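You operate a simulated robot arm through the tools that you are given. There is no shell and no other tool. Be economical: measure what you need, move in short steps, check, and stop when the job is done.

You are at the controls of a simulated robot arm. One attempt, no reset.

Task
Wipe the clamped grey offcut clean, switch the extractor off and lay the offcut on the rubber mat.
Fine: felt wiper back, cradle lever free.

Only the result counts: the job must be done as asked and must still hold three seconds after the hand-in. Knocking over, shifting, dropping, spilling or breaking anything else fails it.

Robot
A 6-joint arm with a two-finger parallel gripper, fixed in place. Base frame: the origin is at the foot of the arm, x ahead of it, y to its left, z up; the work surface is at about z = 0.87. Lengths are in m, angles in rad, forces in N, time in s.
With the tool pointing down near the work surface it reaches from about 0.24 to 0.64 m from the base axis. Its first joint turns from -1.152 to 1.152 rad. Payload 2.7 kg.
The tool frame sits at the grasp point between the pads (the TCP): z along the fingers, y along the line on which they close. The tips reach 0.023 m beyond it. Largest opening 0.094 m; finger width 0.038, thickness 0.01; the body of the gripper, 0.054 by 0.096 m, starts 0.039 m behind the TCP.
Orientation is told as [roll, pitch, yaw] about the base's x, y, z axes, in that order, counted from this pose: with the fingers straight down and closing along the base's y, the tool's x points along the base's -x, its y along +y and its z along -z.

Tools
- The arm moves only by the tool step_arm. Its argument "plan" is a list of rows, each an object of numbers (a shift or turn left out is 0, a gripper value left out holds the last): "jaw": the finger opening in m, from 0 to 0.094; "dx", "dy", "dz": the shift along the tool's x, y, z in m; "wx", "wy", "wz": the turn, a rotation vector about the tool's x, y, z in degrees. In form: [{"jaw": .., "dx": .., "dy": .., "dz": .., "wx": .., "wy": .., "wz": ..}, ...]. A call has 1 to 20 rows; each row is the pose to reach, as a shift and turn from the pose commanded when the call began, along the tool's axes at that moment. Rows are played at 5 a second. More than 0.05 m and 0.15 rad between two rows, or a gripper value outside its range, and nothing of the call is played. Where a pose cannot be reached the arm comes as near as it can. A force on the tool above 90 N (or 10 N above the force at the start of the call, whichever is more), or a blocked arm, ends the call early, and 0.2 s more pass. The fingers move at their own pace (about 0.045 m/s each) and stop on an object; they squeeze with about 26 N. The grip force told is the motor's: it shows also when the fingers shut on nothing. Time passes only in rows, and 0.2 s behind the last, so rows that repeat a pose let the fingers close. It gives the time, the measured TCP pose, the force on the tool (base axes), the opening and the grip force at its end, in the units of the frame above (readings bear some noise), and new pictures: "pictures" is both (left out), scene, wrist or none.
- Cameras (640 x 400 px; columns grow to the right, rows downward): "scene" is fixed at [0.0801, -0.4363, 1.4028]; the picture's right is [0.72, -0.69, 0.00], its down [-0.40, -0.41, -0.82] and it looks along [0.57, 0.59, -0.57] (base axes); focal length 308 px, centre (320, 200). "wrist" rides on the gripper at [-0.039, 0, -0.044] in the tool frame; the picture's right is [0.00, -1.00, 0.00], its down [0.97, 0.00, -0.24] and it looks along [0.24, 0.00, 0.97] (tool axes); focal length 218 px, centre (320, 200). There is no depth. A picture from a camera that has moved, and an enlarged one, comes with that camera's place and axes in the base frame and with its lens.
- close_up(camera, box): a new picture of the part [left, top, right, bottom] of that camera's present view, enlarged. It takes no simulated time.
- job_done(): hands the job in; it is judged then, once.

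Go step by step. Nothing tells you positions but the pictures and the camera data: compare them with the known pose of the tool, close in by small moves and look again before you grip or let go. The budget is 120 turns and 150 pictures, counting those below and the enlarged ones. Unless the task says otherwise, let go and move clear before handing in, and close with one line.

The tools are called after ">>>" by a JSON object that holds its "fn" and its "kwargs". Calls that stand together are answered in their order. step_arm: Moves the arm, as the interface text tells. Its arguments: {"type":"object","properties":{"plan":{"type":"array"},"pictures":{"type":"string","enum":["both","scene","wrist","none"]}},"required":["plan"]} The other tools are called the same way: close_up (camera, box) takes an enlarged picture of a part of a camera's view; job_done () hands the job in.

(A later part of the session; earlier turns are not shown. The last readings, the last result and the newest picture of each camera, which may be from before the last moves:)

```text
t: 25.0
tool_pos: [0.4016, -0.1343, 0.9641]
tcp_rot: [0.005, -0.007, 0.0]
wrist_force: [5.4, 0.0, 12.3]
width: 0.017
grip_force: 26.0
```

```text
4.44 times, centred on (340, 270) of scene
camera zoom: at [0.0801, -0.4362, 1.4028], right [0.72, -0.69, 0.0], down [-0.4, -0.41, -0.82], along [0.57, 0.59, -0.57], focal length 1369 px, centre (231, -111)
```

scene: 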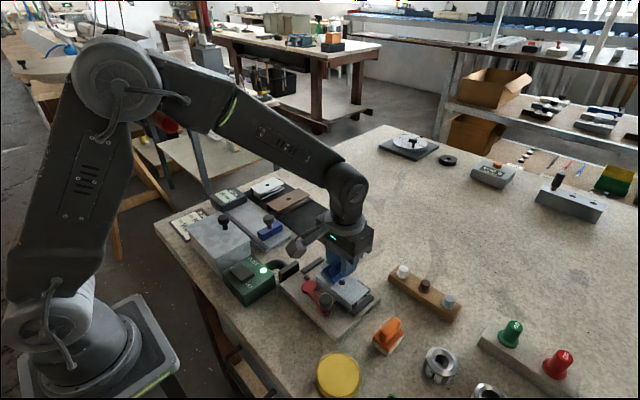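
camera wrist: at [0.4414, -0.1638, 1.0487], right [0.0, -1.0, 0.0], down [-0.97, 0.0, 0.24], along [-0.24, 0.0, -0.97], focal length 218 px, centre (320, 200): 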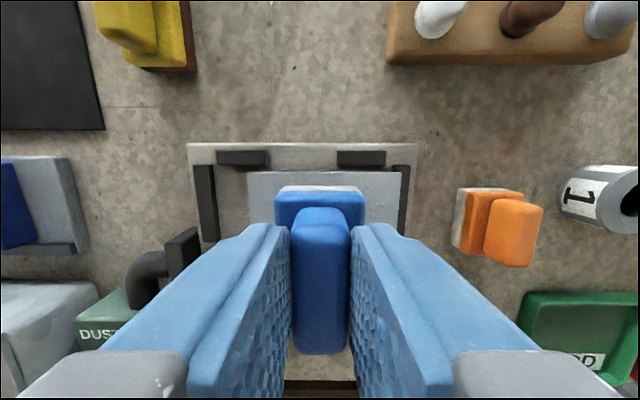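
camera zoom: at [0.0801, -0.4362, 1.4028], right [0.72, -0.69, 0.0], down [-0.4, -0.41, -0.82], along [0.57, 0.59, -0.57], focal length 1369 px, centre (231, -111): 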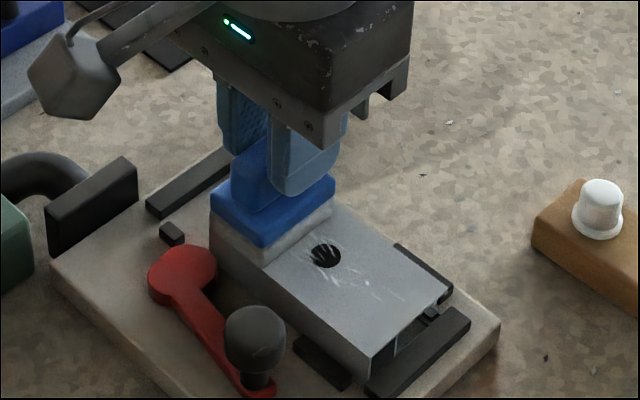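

>>> {"fn": "step_arm", "kwargs": {"plan": [{"dz": -0.001}, {"dz": -0.001, "dy": -0.008}, {"dz": -0.001, "dy": -0.016}, {"dz": -0.001, "dy": -0.024}], "pictures": "none"}}

>>> {"fn": "close_up", "kwargs": {"camera": "scene", "box": [290, 225, 390, 315]}}

```text
t: 26.0
tool_pos: [0.3996, -0.1598, 0.965]
tcp_rot: [0.006, -0.002, 0.001]
wrist_force: [-0.5, 0.4, -1.1]
width: 0.0173
grip_force: 26.7
```

```text
4.44 times, centred on (340, 270) of scene
camera zoom: at [0.0801, -0.4363, 1.4028], right [0.72, -0.69, 0.0], down [-0.4, -0.41, -0.82], along [0.57, 0.59, -0.57], focal length 1369 px, centre (231, -111)
```

zoom: 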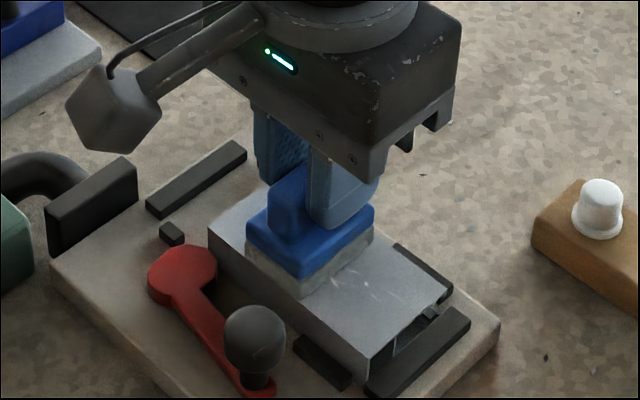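

>>> {"fn": "step_arm", "kwargs": {"plan": [{"dz": 0.0006}, {"dz": 0.0006, "dy": -0.008}, {"dz": 0.0006, "dy": -0.016}, {"dz": 0.0006, "dy": -0.024}, {"dz": 0.0006, "dy": -0.032}, {"dz": 0.0006, "dy": -0.038}], "pictures": "none"}}

>>> {"fn": "close_up", "kwargs": {"camera": "scene", "box": [290, 225, 390, 315]}}

```text
t: 27.4
tool_pos: [0.3992, -0.1965, 0.9642]
tcp_rot: [0.006, -0.003, 0.002]
wrist_force: [0.4, -0.1, -0.7]
width: 0.0173
grip_force: 25.7
```

```text
4.44 times, centred on (340, 270) of scene
camera zoom: at [0.0801, -0.4363, 1.4028], right [0.72, -0.69, 0.0], down [-0.4, -0.41, -0.82], along [0.57, 0.59, -0.57], focal length 1369 px, centre (231, -111)
```

zoom: 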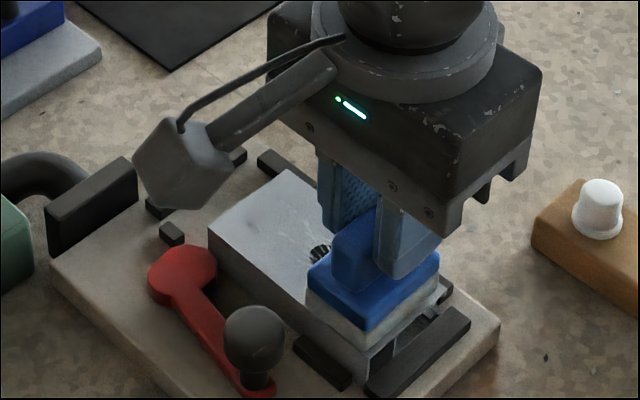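

>>> {"fn": "step_arm", "kwargs": {"plan": [{"dz": 0.0005, "dy": 0.002}, {"dz": 0.001, "dy": 0.002}, {"dz": 0.0014, "dy": 0.002}, {"dz": 0.0014, "dy": 0.002}], "pictures": "none"}}

```text
t: 28.4
tool_pos: [0.4011, -0.1942, 0.9645]
tcp_rot: [0.005, -0.006, 0.003]
wrist_force: [-0.2, 1.0, 0.2]
width: 0.0173
grip_force: 26.1
```

>>> {"fn": "step_arm", "kwargs": {"plan": [{"dz": 0.0005}, {"dz": 0.001}, {"dz": 0.0013}, {"dz": 0.0013}], "pictures": "none"}}

```text
t: 29.4
tool_pos: [0.4014, -0.1944, 0.9635]
tcp_rot: [0.004, -0.009, 0.0]
wrist_force: [-2.3, -0.3, 13.4]
width: 0.0172
grip_force: 26.4
```

>>> {"fn": "step_arm", "kwargs": {"plan": [{"dz": -0.0005}, {"dz": -0.0005, "dy": 0.006}, {"dz": -0.0005, "dy": 0.012}, {"dz": -0.0005, "dy": 0.018}], "pictures": "none"}}

>>> {"fn": "close_up", "kwargs": {"camera": "scene", "box": [290, 225, 390, 315]}}

```text
t: 30.4
tool_pos: [0.4007, -0.1766, 0.9632]
tcp_rot: [0.005, -0.003, 0.001]
wrist_force: [-0.7, -5.7, 10.3]
width: 0.0171
grip_force: 26.2
```

```text
4.44 times, centred on (340, 270) of scene
camera zoom: at [0.0799, -0.4364, 1.4028], right [0.72, -0.69, 0.0], down [-0.4, -0.41, -0.82], along [0.57, 0.59, -0.57], focal length 1369 px, centre (231, -111)
```

zoom: 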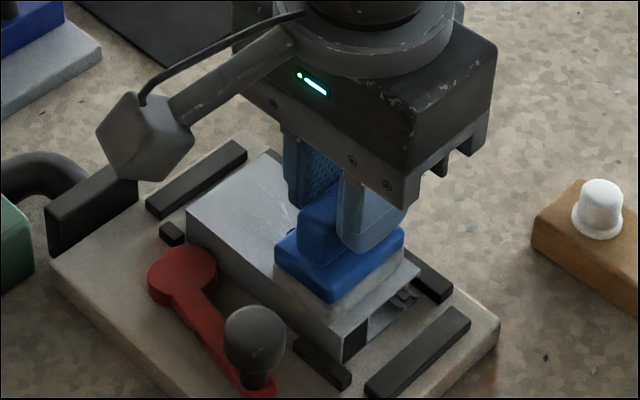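

Strong friction drags the offcut along until a stop holds it. I'll continue gently leftwards so it rests on the left stop and the wiper slides over it.

>>> {"fn": "step_arm", "kwargs": {"plan": [{"dz": -0.0004, "dy": 0.006}, {"dz": -0.0004, "dy": 0.013}, {"dz": -0.0004, "dy": 0.02}, {"dz": -0.0004, "dy": 0.027}, {"dz": -0.0004, "dy": 0.034}], "pictures": "none"}}

>>> {"fn": "close_up", "kwargs": {"camera": "scene", "box": [290, 225, 390, 315]}}

```text
t: 31.6
tool_pos: [0.4002, -0.1416, 0.9654]
tcp_rot: [0.003, -0.007, 0.0]
wrist_force: [0.7, -4.8, 14.9]
width: 0.0172
grip_force: 26.4
```

```text
4.44 times, centred on (340, 270) of scene
camera zoom: at [0.0799, -0.4363, 1.4028], right [0.72, -0.69, 0.0], down [-0.4, -0.41, -0.82], along [0.57, 0.59, -0.57], focal length 1369 px, centre (231, -111)
```

zoom: 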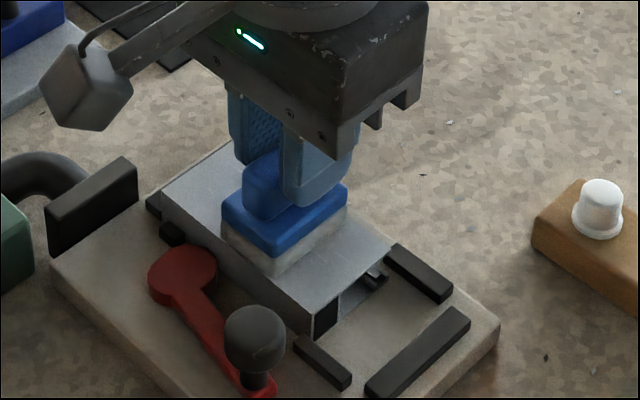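

>>> {"fn": "step_arm", "kwargs": {"plan": [{"dz": -0.0005, "dy": 0.005}, {"dz": -0.0006, "dy": 0.01}, {"dz": -0.0006, "dy": 0.015}, {"dz": -0.0006, "dy": 0.02}, {"dz": -0.005, "dy": 0.02}, {"dz": -0.04, "dy": 0.02}, {"dz": -0.07, "dy": 0.04}, {"dz": -0.1, "dy": 0.08}, {"dz": -0.1, "dy": 0.08}], "pictures": "wrist"}}

>>> {"fn": "close_up", "kwargs": {"camera": "scene", "box": [290, 225, 390, 315]}}

```text
t: 33.6
tool_pos: [0.4, -0.0636, 1.064]
tcp_rot: [0.007, -0.002, 0.001]
wrist_force: [0.1, -0.6, -0.1]
width: 0.0174
grip_force: 25.6
camera wrist: at [0.4382, -0.0636, 1.108], right [0.0, -1.0, -0.01], down [-0.97, 0.0, 0.24], along [-0.24, 0.0, -0.97], focal length 218 px, centre (320, 200)
```

wrist: 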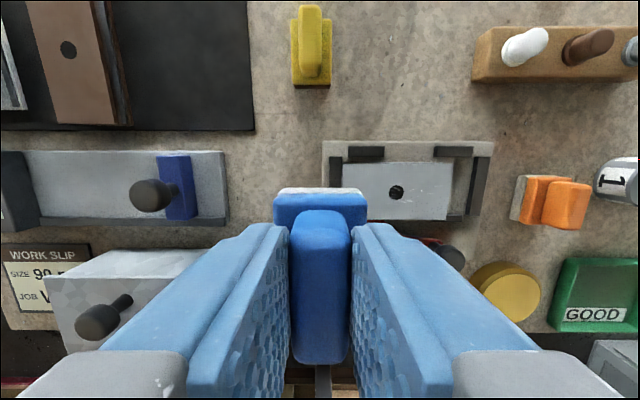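

```text
4.44 times, centred on (340, 270) of scene
camera zoom: at [0.0801, -0.4363, 1.4028], right [0.72, -0.69, 0.0], down [-0.4, -0.41, -0.82], along [0.57, 0.59, -0.57], focal length 1369 px, centre (231, -111)
```

zoom: 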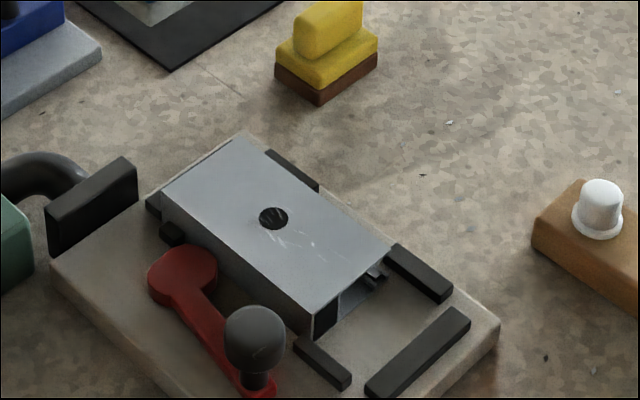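

>>> {"fn": "close_up", "kwargs": {"camera": "scene", "box": [320, 250, 385, 305]}}

>>> {"fn": "close_up", "kwargs": {"camera": "wrist", "box": [315, 135, 500, 250]}}

```text
7.27 times, centred on (352, 278) of scene
camera zoom: at [0.0801, -0.4363, 1.4028], right [0.72, -0.69, 0.0], down [-0.4, -0.41, -0.82], along [0.57, 0.59, -0.57], focal length 2240 px, centre (84, -364)
```

zoom: 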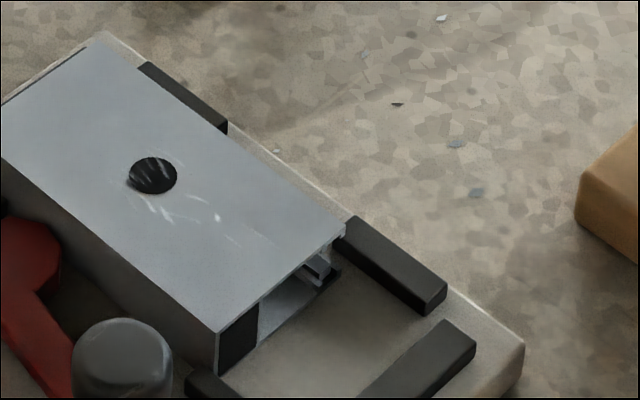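

```text
3.46 times, centred on (408, 192) of wrist
camera zoom: at [0.4382, -0.0636, 1.108], right [0.0, -1.0, -0.01], down [-0.97, 0.0, 0.24], along [-0.24, 0.0, -0.97], focal length 755 px, centre (17, 226)
```

zoom: 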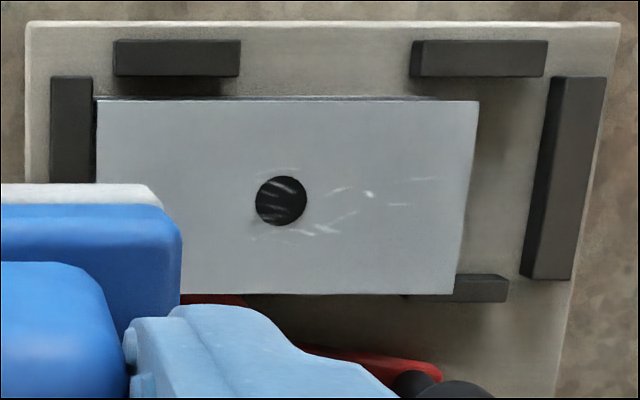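

Faint streaks remain around and right of the hole; the offcut is now held by the left stop (centre y≈-0.135). I'll make more leftward strokes from its right end.

>>> {"fn": "step_arm", "kwargs": {"plan": [{"dy": -0.04}, {"dy": -0.08, "dz": 0.02}, {"dy": -0.106, "dz": 0.05}, {"dy": -0.106, "dz": 0.08}, {"dy": -0.106, "dz": 0.095}, {"dy": -0.106, "dz": 0.097}, {"dy": -0.106, "dz": 0.097}], "pictures": "none"}}

```text
t: 35.2
tool_pos: [0.4014, -0.1685, 0.9653]
tcp_rot: [0.005, -0.003, 0.002]
wrist_force: [0.6, 0.1, -1.2]
width: 0.017
grip_force: 26.0
```

>>> {"fn": "step_arm", "kwargs": {"plan": [{"dz": 0.0007}, {"dz": 0.0014}, {"dz": 0.002}, {"dz": 0.002}], "pictures": "none"}}

```text
t: 36.2
tool_pos: [0.4008, -0.1688, 0.9658]
tcp_rot: [0.004, -0.003, 0.002]
wrist_force: [0.6, 0.3, 0.9]
width: 0.0172
grip_force: 25.8
```

>>> {"fn": "step_arm", "kwargs": {"plan": [{"dz": 0.0005}, {"dz": 0.001}, {"dz": 0.001}], "pictures": "none"}}

```text
t: 37.0
tool_pos: [0.4009, -0.1682, 0.9637]
tcp_rot: [0.004, -0.005, 0.002]
wrist_force: [-2.1, 0.8, 12.7]
width: 0.017
grip_force: 26.1
```

>>> {"fn": "step_arm", "kwargs": {"plan": [{"dz": -0.0003, "dy": 0.008}, {"dz": -0.0003, "dy": 0.016}, {"dz": -0.0003, "dy": 0.024}, {"dz": -0.0003, "dy": 0.032}, {"dz": -0.0003, "dy": 0.04}, {"dz": -0.0003, "dy": 0.046}, {"dz": -0.004, "dy": 0.046}, {"dz": -0.004, "dy": 0.02}, {"dz": -0.004, "dy": 0.0}, {"dz": -0.0003, "dy": 0.0}, {"dz": -0.0003, "dy": 0.0}], "pictures": "none"}}

>>> {"fn": "close_up", "kwargs": {"camera": "scene", "box": [290, 225, 390, 315]}}

```text
t: 39.4
tool_pos: [0.4001, -0.1681, 0.9632]
tcp_rot: [0.005, -0.005, 0.0]
wrist_force: [0.1, -0.5, 0.1]
width: 0.017
grip_force: 26.1
```

```text
4.44 times, centred on (340, 270) of scene
camera zoom: at [0.0801, -0.4363, 1.4028], right [0.72, -0.69, 0.0], down [-0.4, -0.41, -0.82], along [0.57, 0.59, -0.57], focal length 1369 px, centre (231, -111)
```

zoom: 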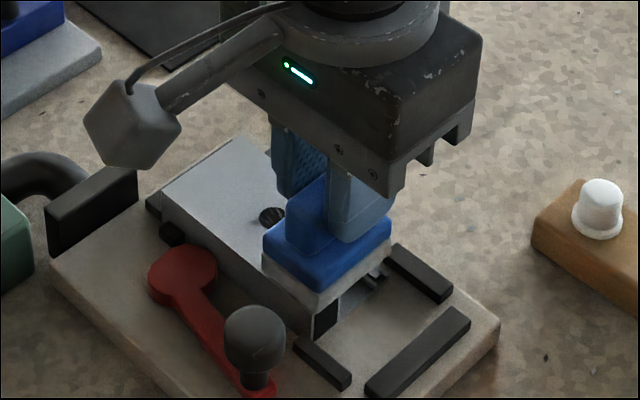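

>>> {"fn": "step_arm", "kwargs": {"plan": [{"dz": 0.0006}, {"dz": 0.0011}, {"dz": 0.0011, "dy": 0.01}, {"dz": 0.0011, "dy": 0.02}, {"dz": 0.0011, "dy": 0.03}, {"dz": 0.0011, "dy": 0.04}, {"dz": 0.0011, "dy": 0.048}, {"dz": -0.004, "dy": 0.048}, {"dz": -0.04, "dy": 0.048}, {"dz": -0.06, "dy": 0.08}, {"dz": -0.06, "dy": 0.12}, {"dz": -0.06, "dy": 0.12}], "pictures": "none"}}

>>> {"fn": "close_up", "kwargs": {"camera": "scene", "box": [320, 240, 385, 305]}}

```text
t: 42.0
tool_pos: [0.3994, -0.0478, 1.0244]
tcp_rot: [0.004, -0.003, -0.001]
wrist_force: [-0.1, -0.5, -0.9]
width: 0.0174
grip_force: 26.2
```

```text
6.15 times, centred on (352, 272) of scene
camera zoom: at [0.0801, -0.4363, 1.4028], right [0.72, -0.69, 0.0], down [-0.4, -0.41, -0.82], along [0.57, 0.59, -0.57], focal length 1895 px, centre (120, -246)
```

zoom: 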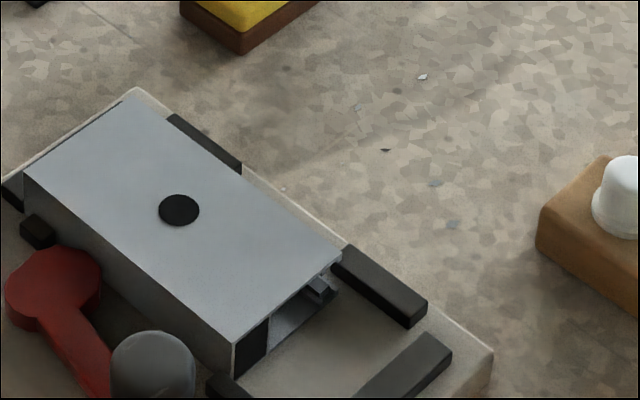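

The offcut is clean now. Returning the blue wiper to its spot at (0.523, -0.1405).

>>> {"fn": "step_arm", "kwargs": {"plan": [{"dx": -0.031, "dy": -0.023}, {"dx": -0.062, "dy": -0.046}, {"dx": -0.093, "dy": -0.07}, {"dx": -0.1235, "dy": -0.0925}, {"dx": -0.1235, "dy": -0.0925, "dz": 0.04}, {"dx": -0.1235, "dy": -0.0925, "dz": 0.08}, {"dx": -0.1235, "dy": -0.0925, "dz": 0.095}, {"dx": -0.1235, "dy": -0.0925, "dz": 0.095}]}}

>>> {"fn": "close_up", "kwargs": {"camera": "scene", "box": [320, 210, 400, 270]}}

```text
t: 43.8
tool_pos: [0.5254, -0.1406, 0.9294]
tcp_rot: [0.005, -0.004, 0.001]
wrist_force: [-0.2, -0.5, -1.1]
width: 0.017
grip_force: 26.0
camera wrist: at [0.5628, -0.1403, 0.973], right [0.0, -1.0, -0.01], down [-0.97, 0.0, 0.24], along [-0.24, 0.0, -0.97], focal length 218 px, centre (320, 200)
```

scene: 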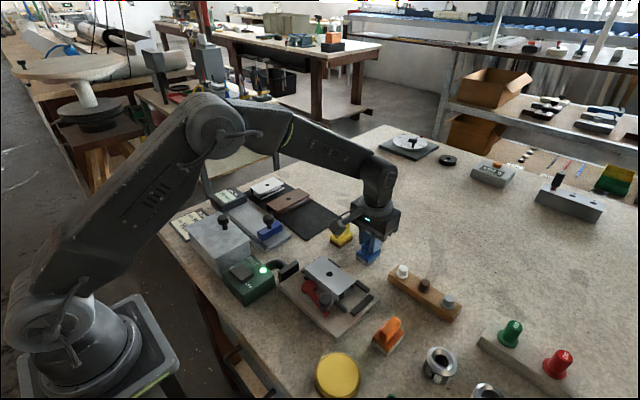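
wrist: 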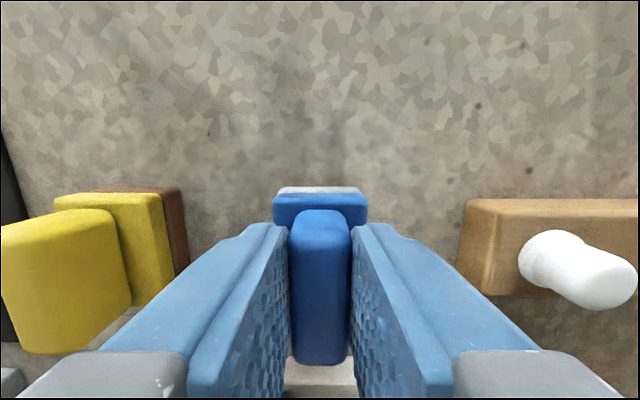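

```text
6.67 times, centred on (360, 240) of scene
camera zoom: at [0.0801, -0.4363, 1.4028], right [0.72, -0.69, 0.0], down [-0.4, -0.41, -0.82], along [0.57, 0.59, -0.57], focal length 2053 px, centre (53, -67)
```

zoom: 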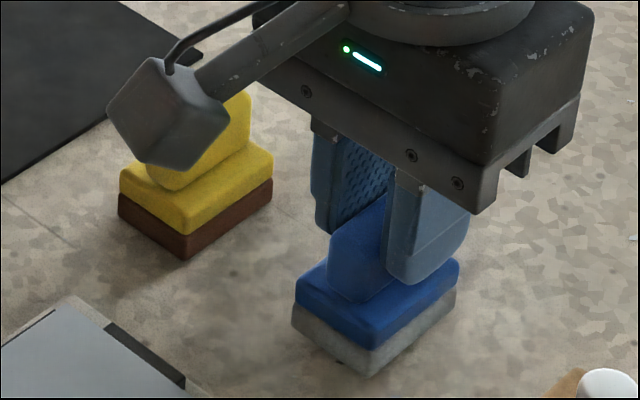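

>>> {"fn": "step_arm", "kwargs": {"plan": [{"dz": 0.002, "dy": 0.001}, {"dz": 0.004, "dy": 0.001}, {"dz": 0.005, "dy": 0.001}, {"dz": 0.005, "dy": 0.001}], "pictures": "none"}}

>>> {"fn": "close_up", "kwargs": {"camera": "scene", "box": [320, 210, 400, 270]}}

```text
t: 44.8
tool_pos: [0.5245, -0.1389, 0.9251]
tcp_rot: [0.004, -0.006, 0.001]
wrist_force: [-2.8, 1.8, 11.2]
width: 0.017
grip_force: 26.1
```

```text
6.67 times, centred on (360, 240) of scene
camera zoom: at [0.0798, -0.4362, 1.4029], right [0.72, -0.69, 0.0], down [-0.4, -0.41, -0.82], along [0.57, 0.59, -0.57], focal length 2053 px, centre (53, -67)
```

zoom: 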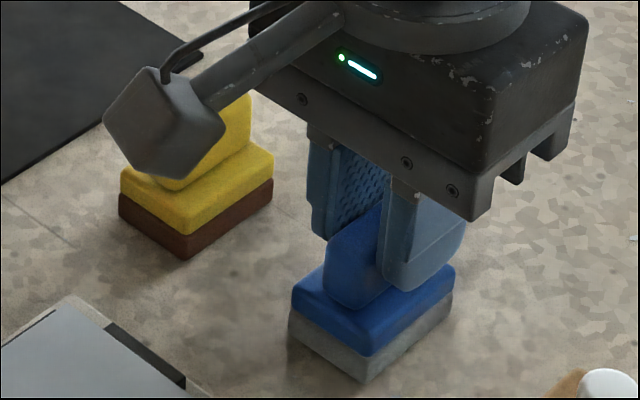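

It touches the table exactly at the original spot. Releasing and rising.

>>> {"fn": "step_arm", "kwargs": {"plan": [{"dz": -0.0008}, {"dz": -0.0008, "jaw": 0.05}, {"dz": -0.0008}, {"dz": -0.0008}, {"dz": -0.03}, {"dz": -0.07}, {"dz": -0.1}, {"dz": -0.1}]}}

>>> {"fn": "close_up", "kwargs": {"camera": "scene", "box": [320, 210, 400, 270]}}

```text
t: 46.6
tool_pos: [0.5225, -0.1402, 1.0252]
tcp_rot: [0.005, -0.004, 0.002]
wrist_force: [-0.3, 0.2, 0.5]
width: 0.0501
grip_force: 0.0
camera wrist: at [0.5609, -0.14, 1.0686], right [0.0, -1.0, -0.01], down [-0.97, 0.0, 0.24], along [-0.24, 0.0, -0.97], focal length 218 px, centre (320, 200)
```

scene: 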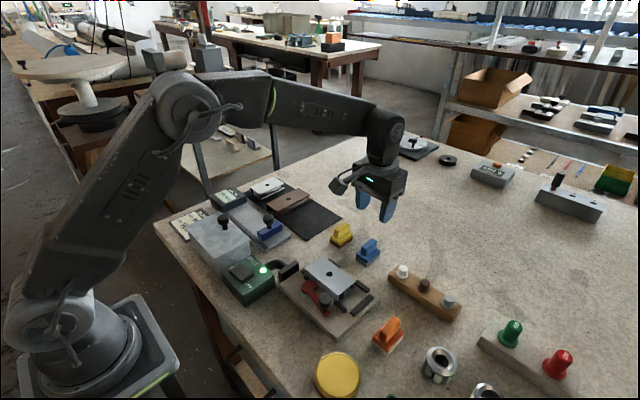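
wrist: 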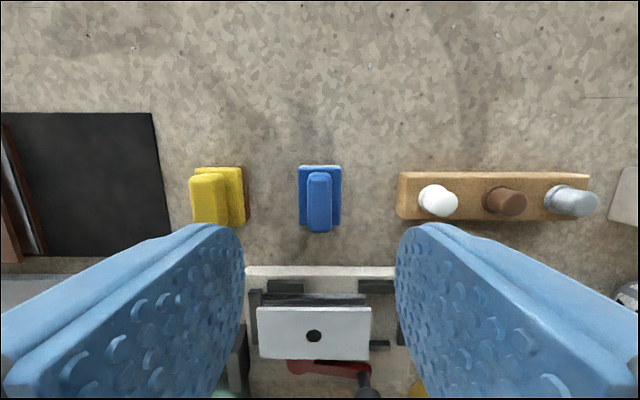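

```text
6.67 times, centred on (360, 240) of scene
camera zoom: at [0.0801, -0.4363, 1.4028], right [0.72, -0.69, 0.0], down [-0.4, -0.41, -0.82], along [0.57, 0.59, -0.57], focal length 2053 px, centre (53, -67)
```

zoom: 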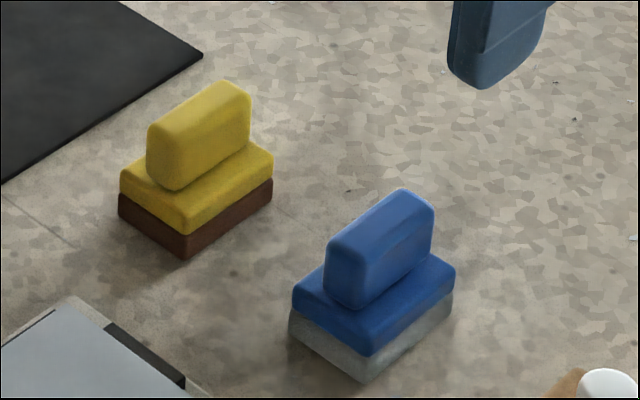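

Wiper is back. Next the extractor rocker, centred near (0.265, -0.014, 0.92), OFF on the -y side. Moving above that side with closed fingers.

>>> {"fn": "step_arm", "kwargs": {"plan": [{"jaw": 0.0, "dx": 0.04, "dy": 0.018, "dz": -0.01}, {"dx": 0.08, "dy": 0.036, "dz": -0.02}, {"dx": 0.12, "dy": 0.054, "dz": -0.02}, {"dx": 0.16, "dy": 0.072, "dz": -0.02}, {"dx": 0.2, "dy": 0.09, "dz": -0.02}, {"dx": 0.24, "dy": 0.106, "dz": -0.02}, {"dx": 0.2575, "dy": 0.108, "dz": 0.0}, {"dx": 0.2575, "dy": 0.108, "dz": 0.02}, {"dx": 0.2575, "dy": 0.108, "dz": 0.02}]}}

>>> {"fn": "close_up", "kwargs": {"camera": "scene", "box": [190, 210, 310, 310]}}

```text
t: 48.6
tool_pos: [0.2671, -0.0316, 1.004]
tcp_rot: [0.005, -0.003, 0.002]
wrist_force: [-0.6, -0.2, 0.7]
width: 0.0
grip_force: 25.6
camera wrist: at [0.3045, -0.0319, 1.0481], right [0.0, -1.0, -0.01], down [-0.97, 0.0, 0.24], along [-0.24, 0.0, -0.97], focal length 218 px, centre (320, 200)
```

scene: 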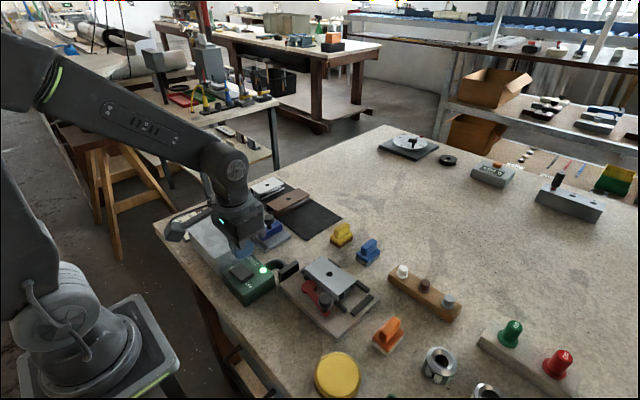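
wrist: 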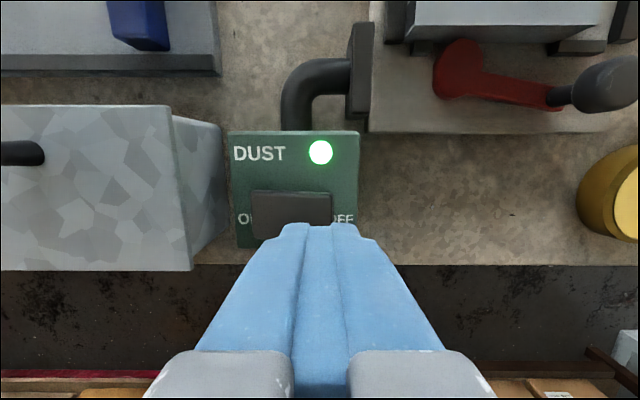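

```text
4.00 times, centred on (250, 260) of scene
camera zoom: at [0.0801, -0.4363, 1.4028], right [0.72, -0.69, 0.0], down [-0.4, -0.41, -0.82], along [0.57, 0.59, -0.57], focal length 1232 px, centre (600, -40)
```

zoom: 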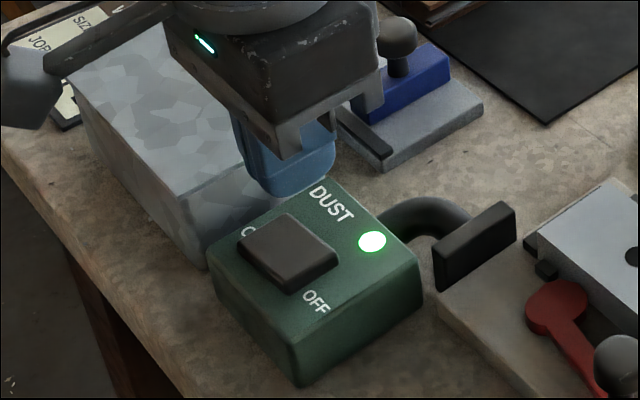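

Fingers are above the OFF half of the rocker. Descending, then pressing in small steps.

>>> {"fn": "step_arm", "kwargs": {"plan": [{"dz": 0.02, "dy": 0.001}, {"dz": 0.04, "dy": 0.001}, {"dz": 0.048, "dy": 0.001}, {"dz": 0.051, "dy": 0.001}, {"dz": 0.054, "dy": 0.001}, {"dz": 0.054, "dy": 0.001}], "pictures": "none"}}

>>> {"fn": "close_up", "kwargs": {"camera": "scene", "box": [190, 210, 310, 310]}}

```text
t: 50.0
tool_pos: [0.2677, -0.0306, 0.951]
tcp_rot: [0.005, -0.003, 0.002]
wrist_force: [-0.7, -2.3, 2.6]
width: 0.0001
grip_force: 25.8
```

```text
4.00 times, centred on (250, 260) of scene
camera zoom: at [0.08, -0.4364, 1.4028], right [0.72, -0.69, 0.0], down [-0.4, -0.41, -0.82], along [0.57, 0.59, -0.57], focal length 1232 px, centre (600, -40)
```

zoom: 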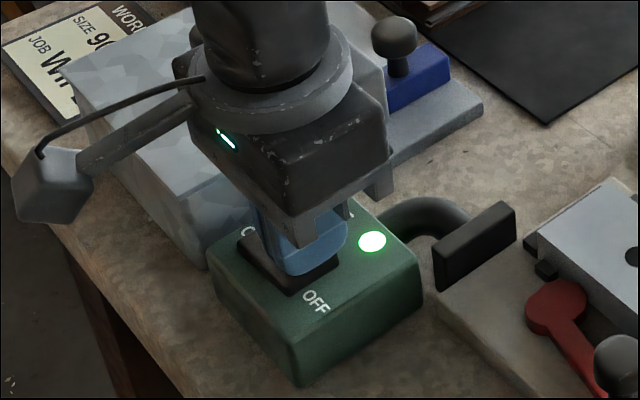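

Contact made on the OFF half; pressing further gently.

>>> {"fn": "step_arm", "kwargs": {"plan": [{"dz": 0.002}, {"dz": 0.004}, {"dz": 0.006}, {"dz": 0.006}], "pictures": "none"}}

>>> {"fn": "close_up", "kwargs": {"camera": "scene", "box": [190, 210, 310, 310]}}

```text
t: 51.0
tool_pos: [0.2663, -0.0315, 0.9438]
tcp_rot: [0.004, -0.006, 0.001]
wrist_force: [-9.3, -23.9, 32.2]
width: 0.0
grip_force: 25.5
```

```text
4.00 times, centred on (250, 260) of scene
camera zoom: at [0.0795, -0.4369, 1.4026], right [0.72, -0.69, 0.0], down [-0.4, -0.41, -0.82], along [0.57, 0.59, -0.57], focal length 1232 px, centre (600, -40)
```

zoom: 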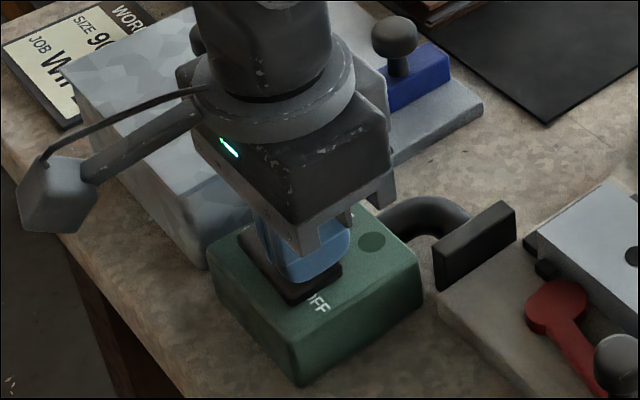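

The lamp is off. Lifting away and moving to view the lever.

>>> {"fn": "step_arm", "kwargs": {"plan": [{"dz": -0.02}, {"dz": -0.06}, {"dz": -0.1}, {"dz": -0.12, "dx": -0.02, "dy": -0.03}, {"dz": -0.12, "dx": -0.03, "dy": -0.07}, {"dz": -0.12, "dx": -0.03, "dy": -0.11}, {"dz": -0.12, "dx": -0.03, "dy": -0.13}, {"dz": -0.12, "dx": -0.03, "dy": -0.13}]}}

>>> {"fn": "close_up", "kwargs": {"camera": "scene", "box": [220, 220, 390, 340]}}

```text
t: 52.8
tool_pos: [0.2964, -0.1605, 1.0632]
tcp_rot: [0.006, -0.005, 0.001]
wrist_force: [0.2, 1.0, 0.5]
width: 0.0
grip_force: 25.9
camera wrist: at [0.334, -0.1609, 1.1073], right [0.0, -1.0, -0.01], down [-0.97, 0.0, 0.24], along [-0.24, 0.0, -0.97], focal length 218 px, centre (320, 200)
```

scene: 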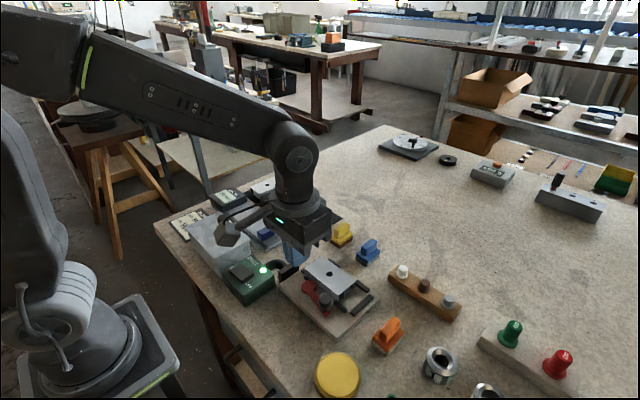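
wrist: 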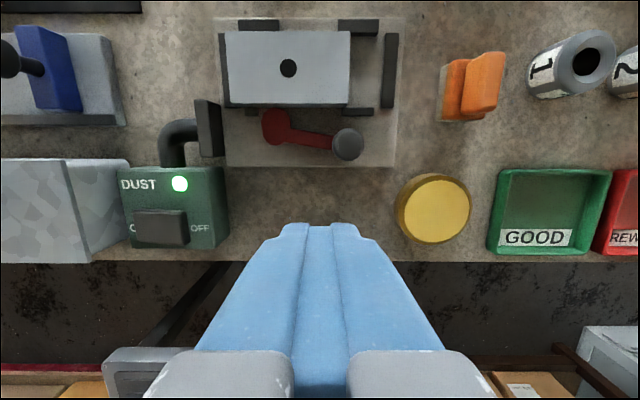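

```text
3.33 times, centred on (305, 280) of scene
camera zoom: at [0.0801, -0.4363, 1.4028], right [0.72, -0.69, 0.0], down [-0.4, -0.41, -0.82], along [0.57, 0.59, -0.57], focal length 1027 px, centre (370, -67)
```

zoom: 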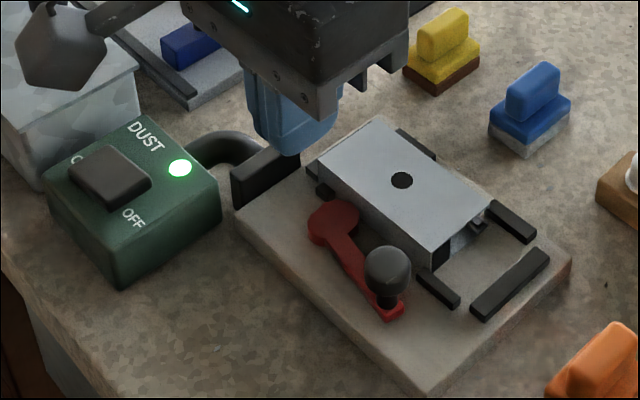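

The lamp is lit again: the rocker sprang back because I pressed too near its pivot. I'll press again further out on the OFF edge, and check before leaving.

>>> {"fn": "step_arm", "kwargs": {"plan": [{"dx": 0.0, "dy": 0.04}, {"dx": 0.01, "dy": 0.08}, {"dx": 0.029, "dy": 0.115}, {"dx": 0.029, "dy": 0.124, "dz": 0.03}, {"dx": 0.029, "dy": 0.124, "dz": 0.07}, {"dx": 0.029, "dy": 0.124, "dz": 0.1}, {"dx": 0.029, "dy": 0.124, "dz": 0.108}, {"dx": 0.029, "dy": 0.124, "dz": 0.111}, {"dx": 0.029, "dy": 0.124, "dz": 0.111}], "pictures": "none"}}

>>> {"fn": "close_up", "kwargs": {"camera": "scene", "box": [190, 210, 310, 310]}}

```text
t: 54.8
tool_pos: [0.2689, -0.0378, 0.9519]
tcp_rot: [0.005, -0.003, 0.002]
wrist_force: [0.3, 0.2, 0.0]
width: 0.0
grip_force: 25.9
```

```text
4.00 times, centred on (250, 260) of scene
camera zoom: at [0.0801, -0.4363, 1.4028], right [0.72, -0.69, 0.0], down [-0.4, -0.41, -0.82], along [0.57, 0.59, -0.57], focal length 1232 px, centre (600, -40)
```

zoom: 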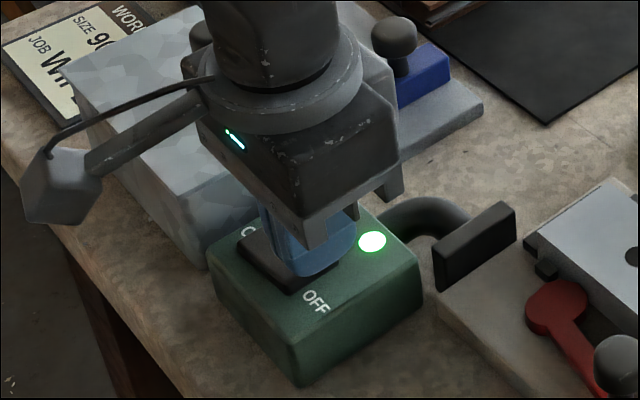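

>>> {"fn": "step_arm", "kwargs": {"plan": [{"dz": 0.002}, {"dz": 0.004}, {"dz": 0.006}, {"dz": 0.008}, {"dz": 0.008}], "pictures": "none"}}

>>> {"fn": "close_up", "kwargs": {"camera": "scene", "box": [190, 210, 310, 310]}}

```text
t: 56.0
tool_pos: [0.2666, -0.0363, 0.9449]
tcp_rot: [0.006, -0.003, 0.003]
wrist_force: [-0.8, 0.1, -0.1]
width: 0.0
grip_force: 25.8
```

```text
4.00 times, centred on (250, 260) of scene
camera zoom: at [0.0801, -0.4363, 1.4028], right [0.72, -0.69, 0.0], down [-0.4, -0.41, -0.82], along [0.57, 0.59, -0.57], focal length 1232 px, centre (600, -40)
```

zoom: 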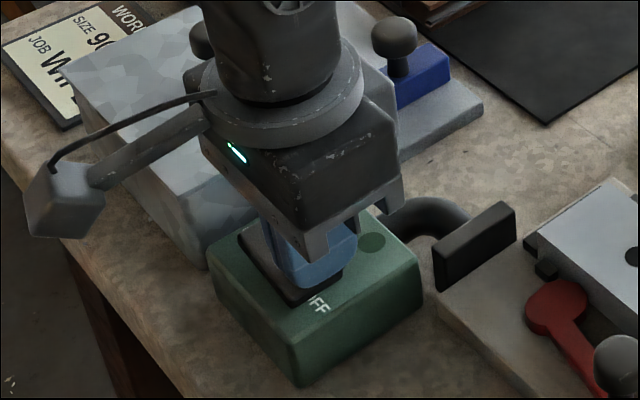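

It snapped over with no residual force. Lifting straight up and checking it stays off.

>>> {"fn": "step_arm", "kwargs": {"plan": [{"dz": -0.02}, {"dz": -0.06}, {"dz": -0.1}, {"dz": -0.12}, {"dz": -0.12}], "pictures": "wrist"}}

```text
t: 57.2
tool_pos: [0.2674, -0.0376, 1.0664]
tcp_rot: [0.004, -0.003, 0.001]
wrist_force: [0.3, -0.2, 0.6]
width: 0.0
grip_force: 26.4
camera wrist: at [0.3049, -0.0371, 1.1094], right [0.0, -1.0, -0.01], down [-0.97, 0.0, 0.24], along [-0.24, 0.0, -0.97], focal length 218 px, centre (320, 200)
```

wrist: 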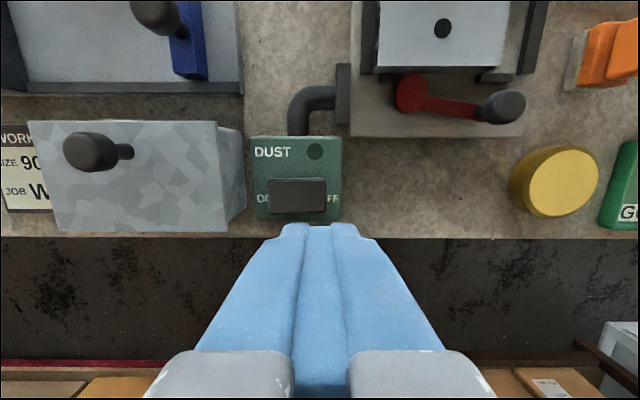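

Extractor stays off. Now the lever: knob near (0.336, -0.184, 0.927), pivot near (0.352, -0.120). Moving above the knob with open jaws.

>>> {"fn": "step_arm", "kwargs": {"plan": [{"jaw": 0.05, "dx": -0.017, "dy": -0.037}, {"dx": -0.034, "dy": -0.073}, {"dx": -0.051, "dy": -0.11}, {"dx": -0.0686, "dy": -0.1464}, {"dx": -0.0686, "dy": -0.1464, "dz": 0.04}, {"dx": -0.0686, "dy": -0.1464, "dz": 0.08}, {"dx": -0.0686, "dy": -0.1464, "dz": 0.08}]}}

>>> {"fn": "close_up", "kwargs": {"camera": "scene", "box": [220, 220, 390, 340]}}

```text
t: 58.8
tool_pos: [0.3369, -0.1832, 0.986]
tcp_rot: [0.005, -0.006, 0.001]
wrist_force: [0.0, 0.0, 0.7]
width: 0.0498
grip_force: 0.1
camera wrist: at [0.3747, -0.1838, 1.029], right [0.0, -1.0, 0.0], down [-0.97, 0.0, 0.24], along [-0.24, 0.0, -0.97], focal length 218 px, centre (320, 200)
```

scene: 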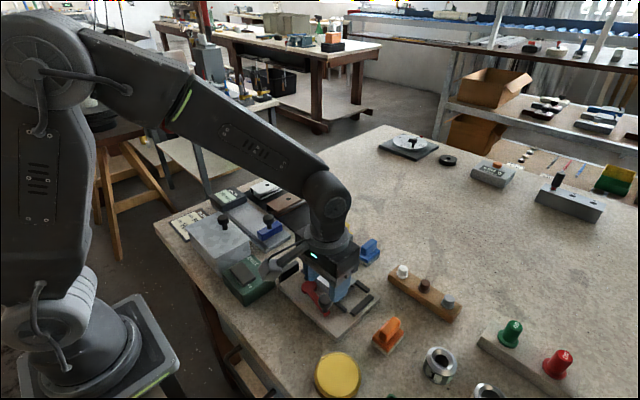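
wrist: 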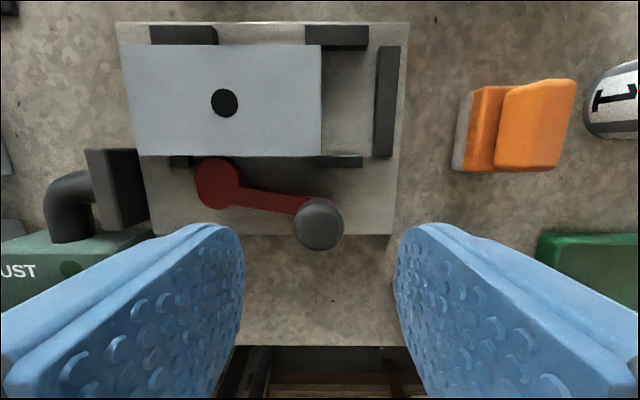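

```text
3.33 times, centred on (305, 280) of scene
camera zoom: at [0.0801, -0.4363, 1.4028], right [0.72, -0.69, 0.0], down [-0.4, -0.41, -0.82], along [0.57, 0.59, -0.57], focal length 1027 px, centre (370, -67)
```

zoom: 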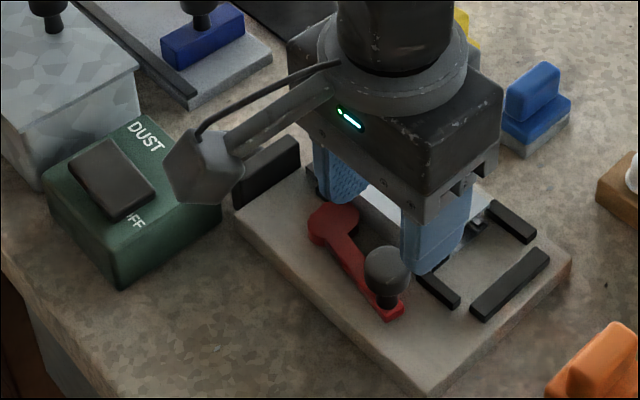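

>>> {"fn": "step_arm", "kwargs": {"plan": [{"dz": 0.02}, {"dz": 0.04}, {"dz": 0.052, "dx": 0.0}, {"dz": 0.052}, {"dz": 0.052, "jaw": 0.0}, {"dz": 0.052}, {"dz": 0.052}, {"dz": 0.052}]}}

>>> {"fn": "close_up", "kwargs": {"camera": "scene", "box": [250, 230, 390, 340]}}

```text
t: 60.6
tool_pos: [0.336, -0.1827, 0.9312]
tcp_rot: [0.005, -0.005, -0.001]
wrist_force: [1.9, 5.3, -4.2]
width: 0.0251
grip_force: 45.1
camera wrist: at [0.3741, -0.1831, 0.976], right [0.0, -1.0, -0.01], down [-0.97, 0.0, 0.24], along [-0.24, 0.01, -0.97], focal length 218 px, centre (320, 200)
```

scene: 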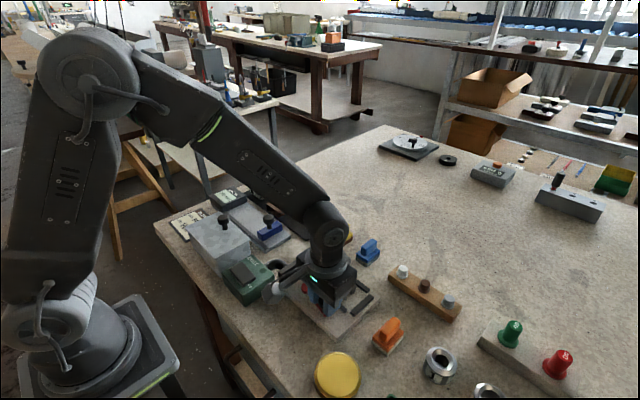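
wrist: 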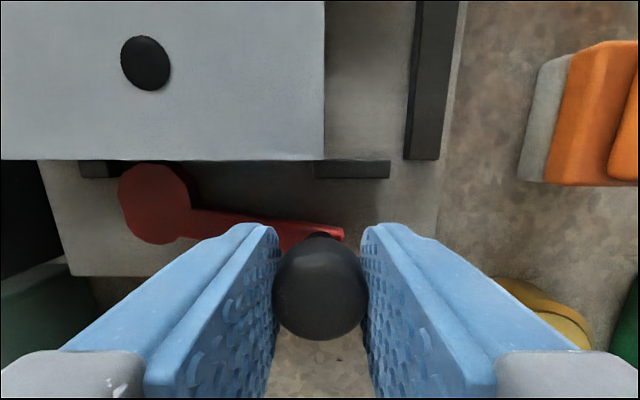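

```text
3.64 times, centred on (320, 285) of scene
camera zoom: at [0.0802, -0.4362, 1.4028], right [0.72, -0.69, 0.0], down [-0.4, -0.41, -0.82], along [0.57, 0.59, -0.57], focal length 1120 px, centre (320, -109)
```

zoom: 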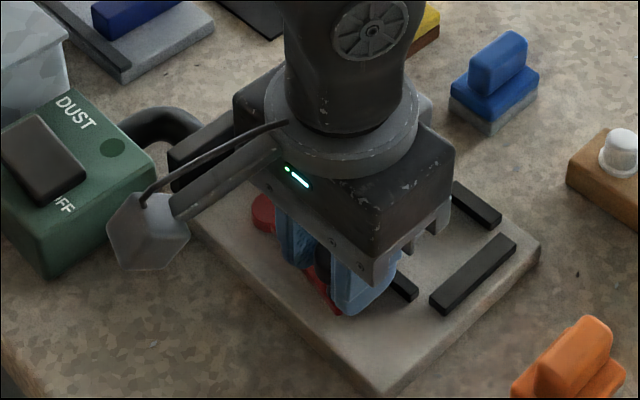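

Knob gripped. Swinging it away from the offcut along the arc about the pivot, 30° first.

>>> {"fn": "step_arm", "kwargs": {"plan": [{"dx": 0.005, "dy": 0.0018}, {"dx": 0.0105, "dy": 0.0041}, {"dx": 0.0155, "dy": 0.0067}, {"dx": 0.0203, "dy": 0.0098}, {"dx": 0.0248, "dy": 0.0132}, {"dx": 0.029, "dy": 0.017}], "pictures": "wrist"}}

```text
t: 62.0
tool_pos: [0.3032, -0.1697, 0.9324]
tcp_rot: [0.004, 0.004, -0.002]
wrist_force: [-33.0, -53.8, 0.9]
width: 0.0251
grip_force: 45.0
camera wrist: at [0.3414, -0.1702, 0.976], right [0.0, -1.0, 0.0], down [-0.97, 0.0, 0.24], along [-0.24, 0.0, -0.97], focal length 218 px, centre (320, 200)
```

wrist: 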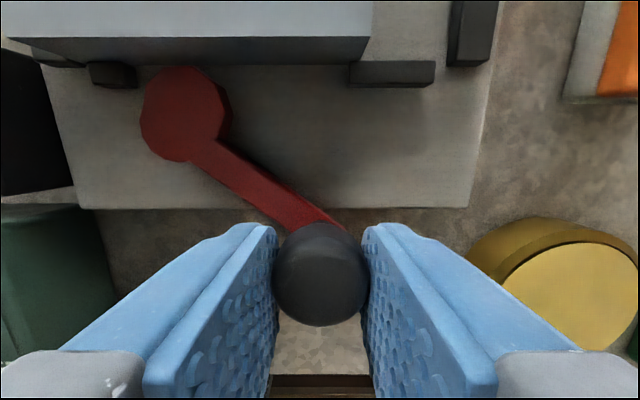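

The true radius is a bit larger (~0.069). Correcting and continuing the swing.

>>> {"fn": "step_arm", "kwargs": {"plan": [{"dx": 0.003, "dy": -0.003}, {"dx": 0.0084, "dy": 0.0025}, {"dx": 0.014, "dy": 0.011}], "pictures": "wrist"}}

```text
t: 62.8
tool_pos: [0.292, -0.1563, 0.9315]
tcp_rot: [0.005, -0.004, 0.0]
wrist_force: [-22.7, -24.3, 6.6]
width: 0.0253
grip_force: 44.9
camera wrist: at [0.3303, -0.1565, 0.9762], right [0.0, -1.0, -0.01], down [-0.97, 0.0, 0.24], along [-0.24, 0.01, -0.97], focal length 218 px, centre (320, 200)
```

wrist: 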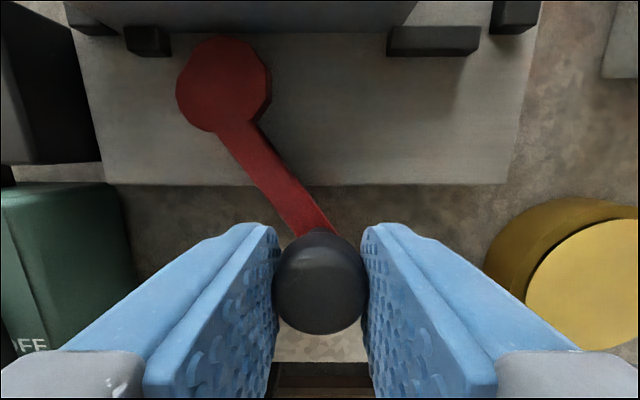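

>>> {"fn": "step_arm", "kwargs": {"plan": [{"dx": 0.003, "dy": 0.001}, {"dx": 0.0065, "dy": 0.0075}, {"dx": 0.009, "dy": 0.0125}, {"dx": 0.0105, "dy": 0.017}], "pictures": "wrist"}}

```text
t: 63.8
tool_pos: [0.2827, -0.139, 0.9322]
tcp_rot: [0.005, -0.007, 0.001]
wrist_force: [-5.5, -11.4, 3.3]
width: 0.025
grip_force: 45.0
camera wrist: at [0.3207, -0.1379, 0.9763], right [0.0, -1.0, -0.01], down [-0.97, 0.0, 0.23], along [-0.23, 0.0, -0.97], focal length 218 px, centre (320, 200)
```

wrist: 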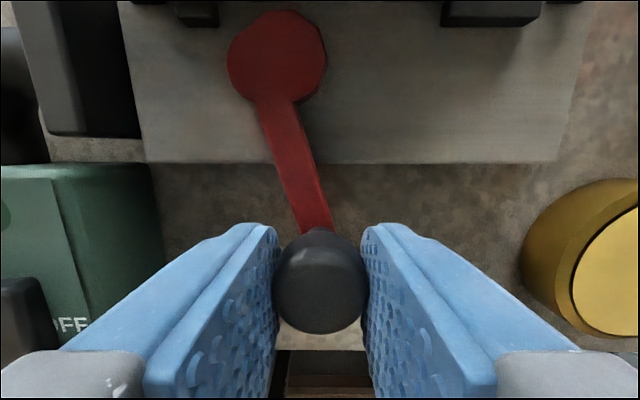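

>>> {"fn": "step_arm", "kwargs": {"plan": [{"dx": 0.001, "dy": 0.005}, {"dx": 0.0015, "dy": 0.0095}, {"dx": 0.0015, "dy": 0.014}], "pictures": "wrist"}}

```text
t: 64.6
tool_pos: [0.2815, -0.1242, 0.9321]
tcp_rot: [0.004, -0.004, 0.001]
wrist_force: [-6.5, -9.1, 0.7]
width: 0.0247
grip_force: 45.2
camera wrist: at [0.319, -0.1238, 0.9761], right [0.0, -1.0, -0.01], down [-0.97, 0.0, 0.24], along [-0.24, 0.01, -0.97], focal length 218 px, centre (320, 200)
```

wrist: 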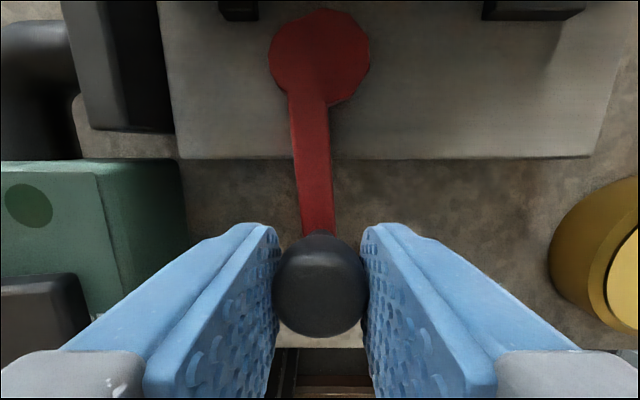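

>>> {"fn": "step_arm", "kwargs": {"plan": [{"dx": 0.0, "dy": 0.005}, {"dx": -0.001, "dy": 0.01}, {"dx": -0.001, "dy": 0.01}], "pictures": "none"}}

```text
t: 65.4
tool_pos: [0.2806, -0.1161, 0.9316]
tcp_rot: [0.003, -0.004, 0.003]
wrist_force: [-14.5, -48.4, -0.9]
width: 0.0253
grip_force: 45.3
```

The lever has reached its end stop. Easing off, releasing and rising.

>>> {"fn": "step_arm", "kwargs": {"plan": [{"dx": 0.001, "dy": -0.003}, {"dx": 0.001, "dy": -0.003, "jaw": 0.05}, {"dx": 0.001, "dy": -0.003}, {"dx": 0.001, "dy": -0.003}, {"dx": 0.001, "dy": -0.003, "dz": -0.03}, {"dx": 0.001, "dy": -0.003, "dz": -0.07}, {"dx": 0.001, "dy": -0.003, "dz": -0.11}, {"dx": -0.03, "dy": -0.003, "dz": -0.13}, {"dx": -0.03, "dy": -0.003, "dz": -0.13}]}}

>>> {"fn": "close_up", "kwargs": {"camera": "scene", "box": [220, 220, 390, 340]}}

```text
t: 67.4
tool_pos: [0.3138, -0.1183, 1.0624]
tcp_rot: [0.005, -0.005, 0.002]
wrist_force: [-0.2, 0.0, -0.2]
width: 0.0498
grip_force: 0.0
camera wrist: at [0.3512, -0.1187, 1.1062], right [0.0, -1.0, -0.01], down [-0.97, 0.0, 0.24], along [-0.24, 0.0, -0.97], focal length 218 px, centre (320, 200)
```

scene: 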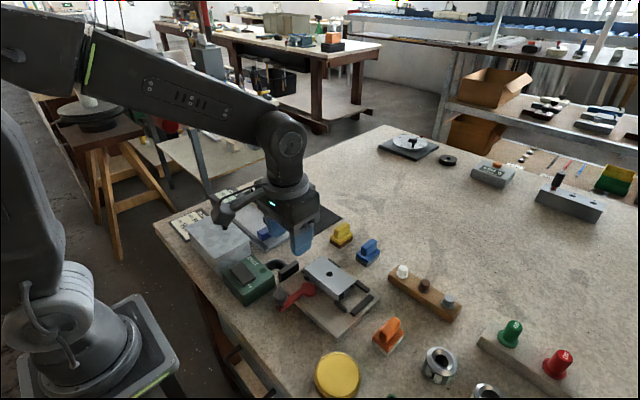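
wrist: 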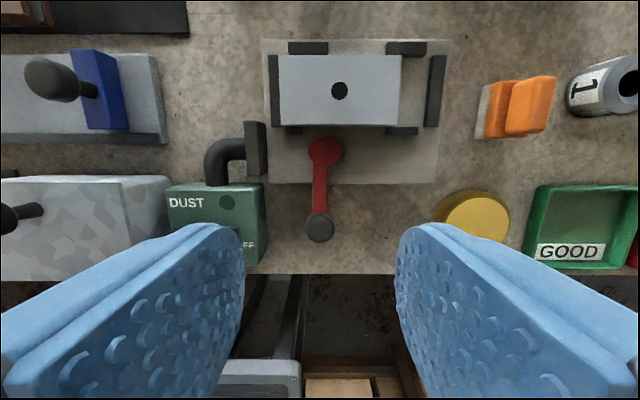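

```text
3.33 times, centred on (305, 280) of scene
camera zoom: at [0.0801, -0.4363, 1.4028], right [0.72, -0.69, 0.0], down [-0.4, -0.41, -0.82], along [0.57, 0.59, -0.57], focal length 1027 px, centre (370, -67)
```

zoom: 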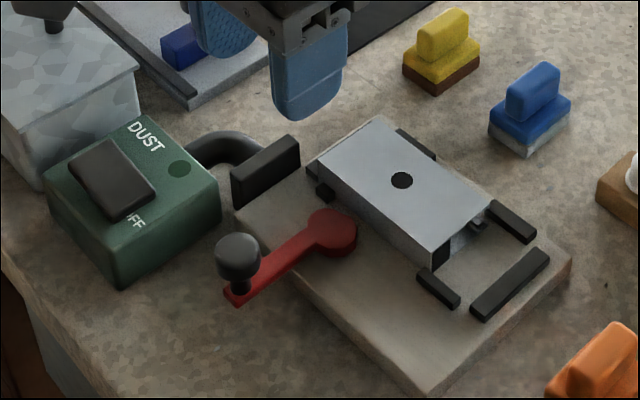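

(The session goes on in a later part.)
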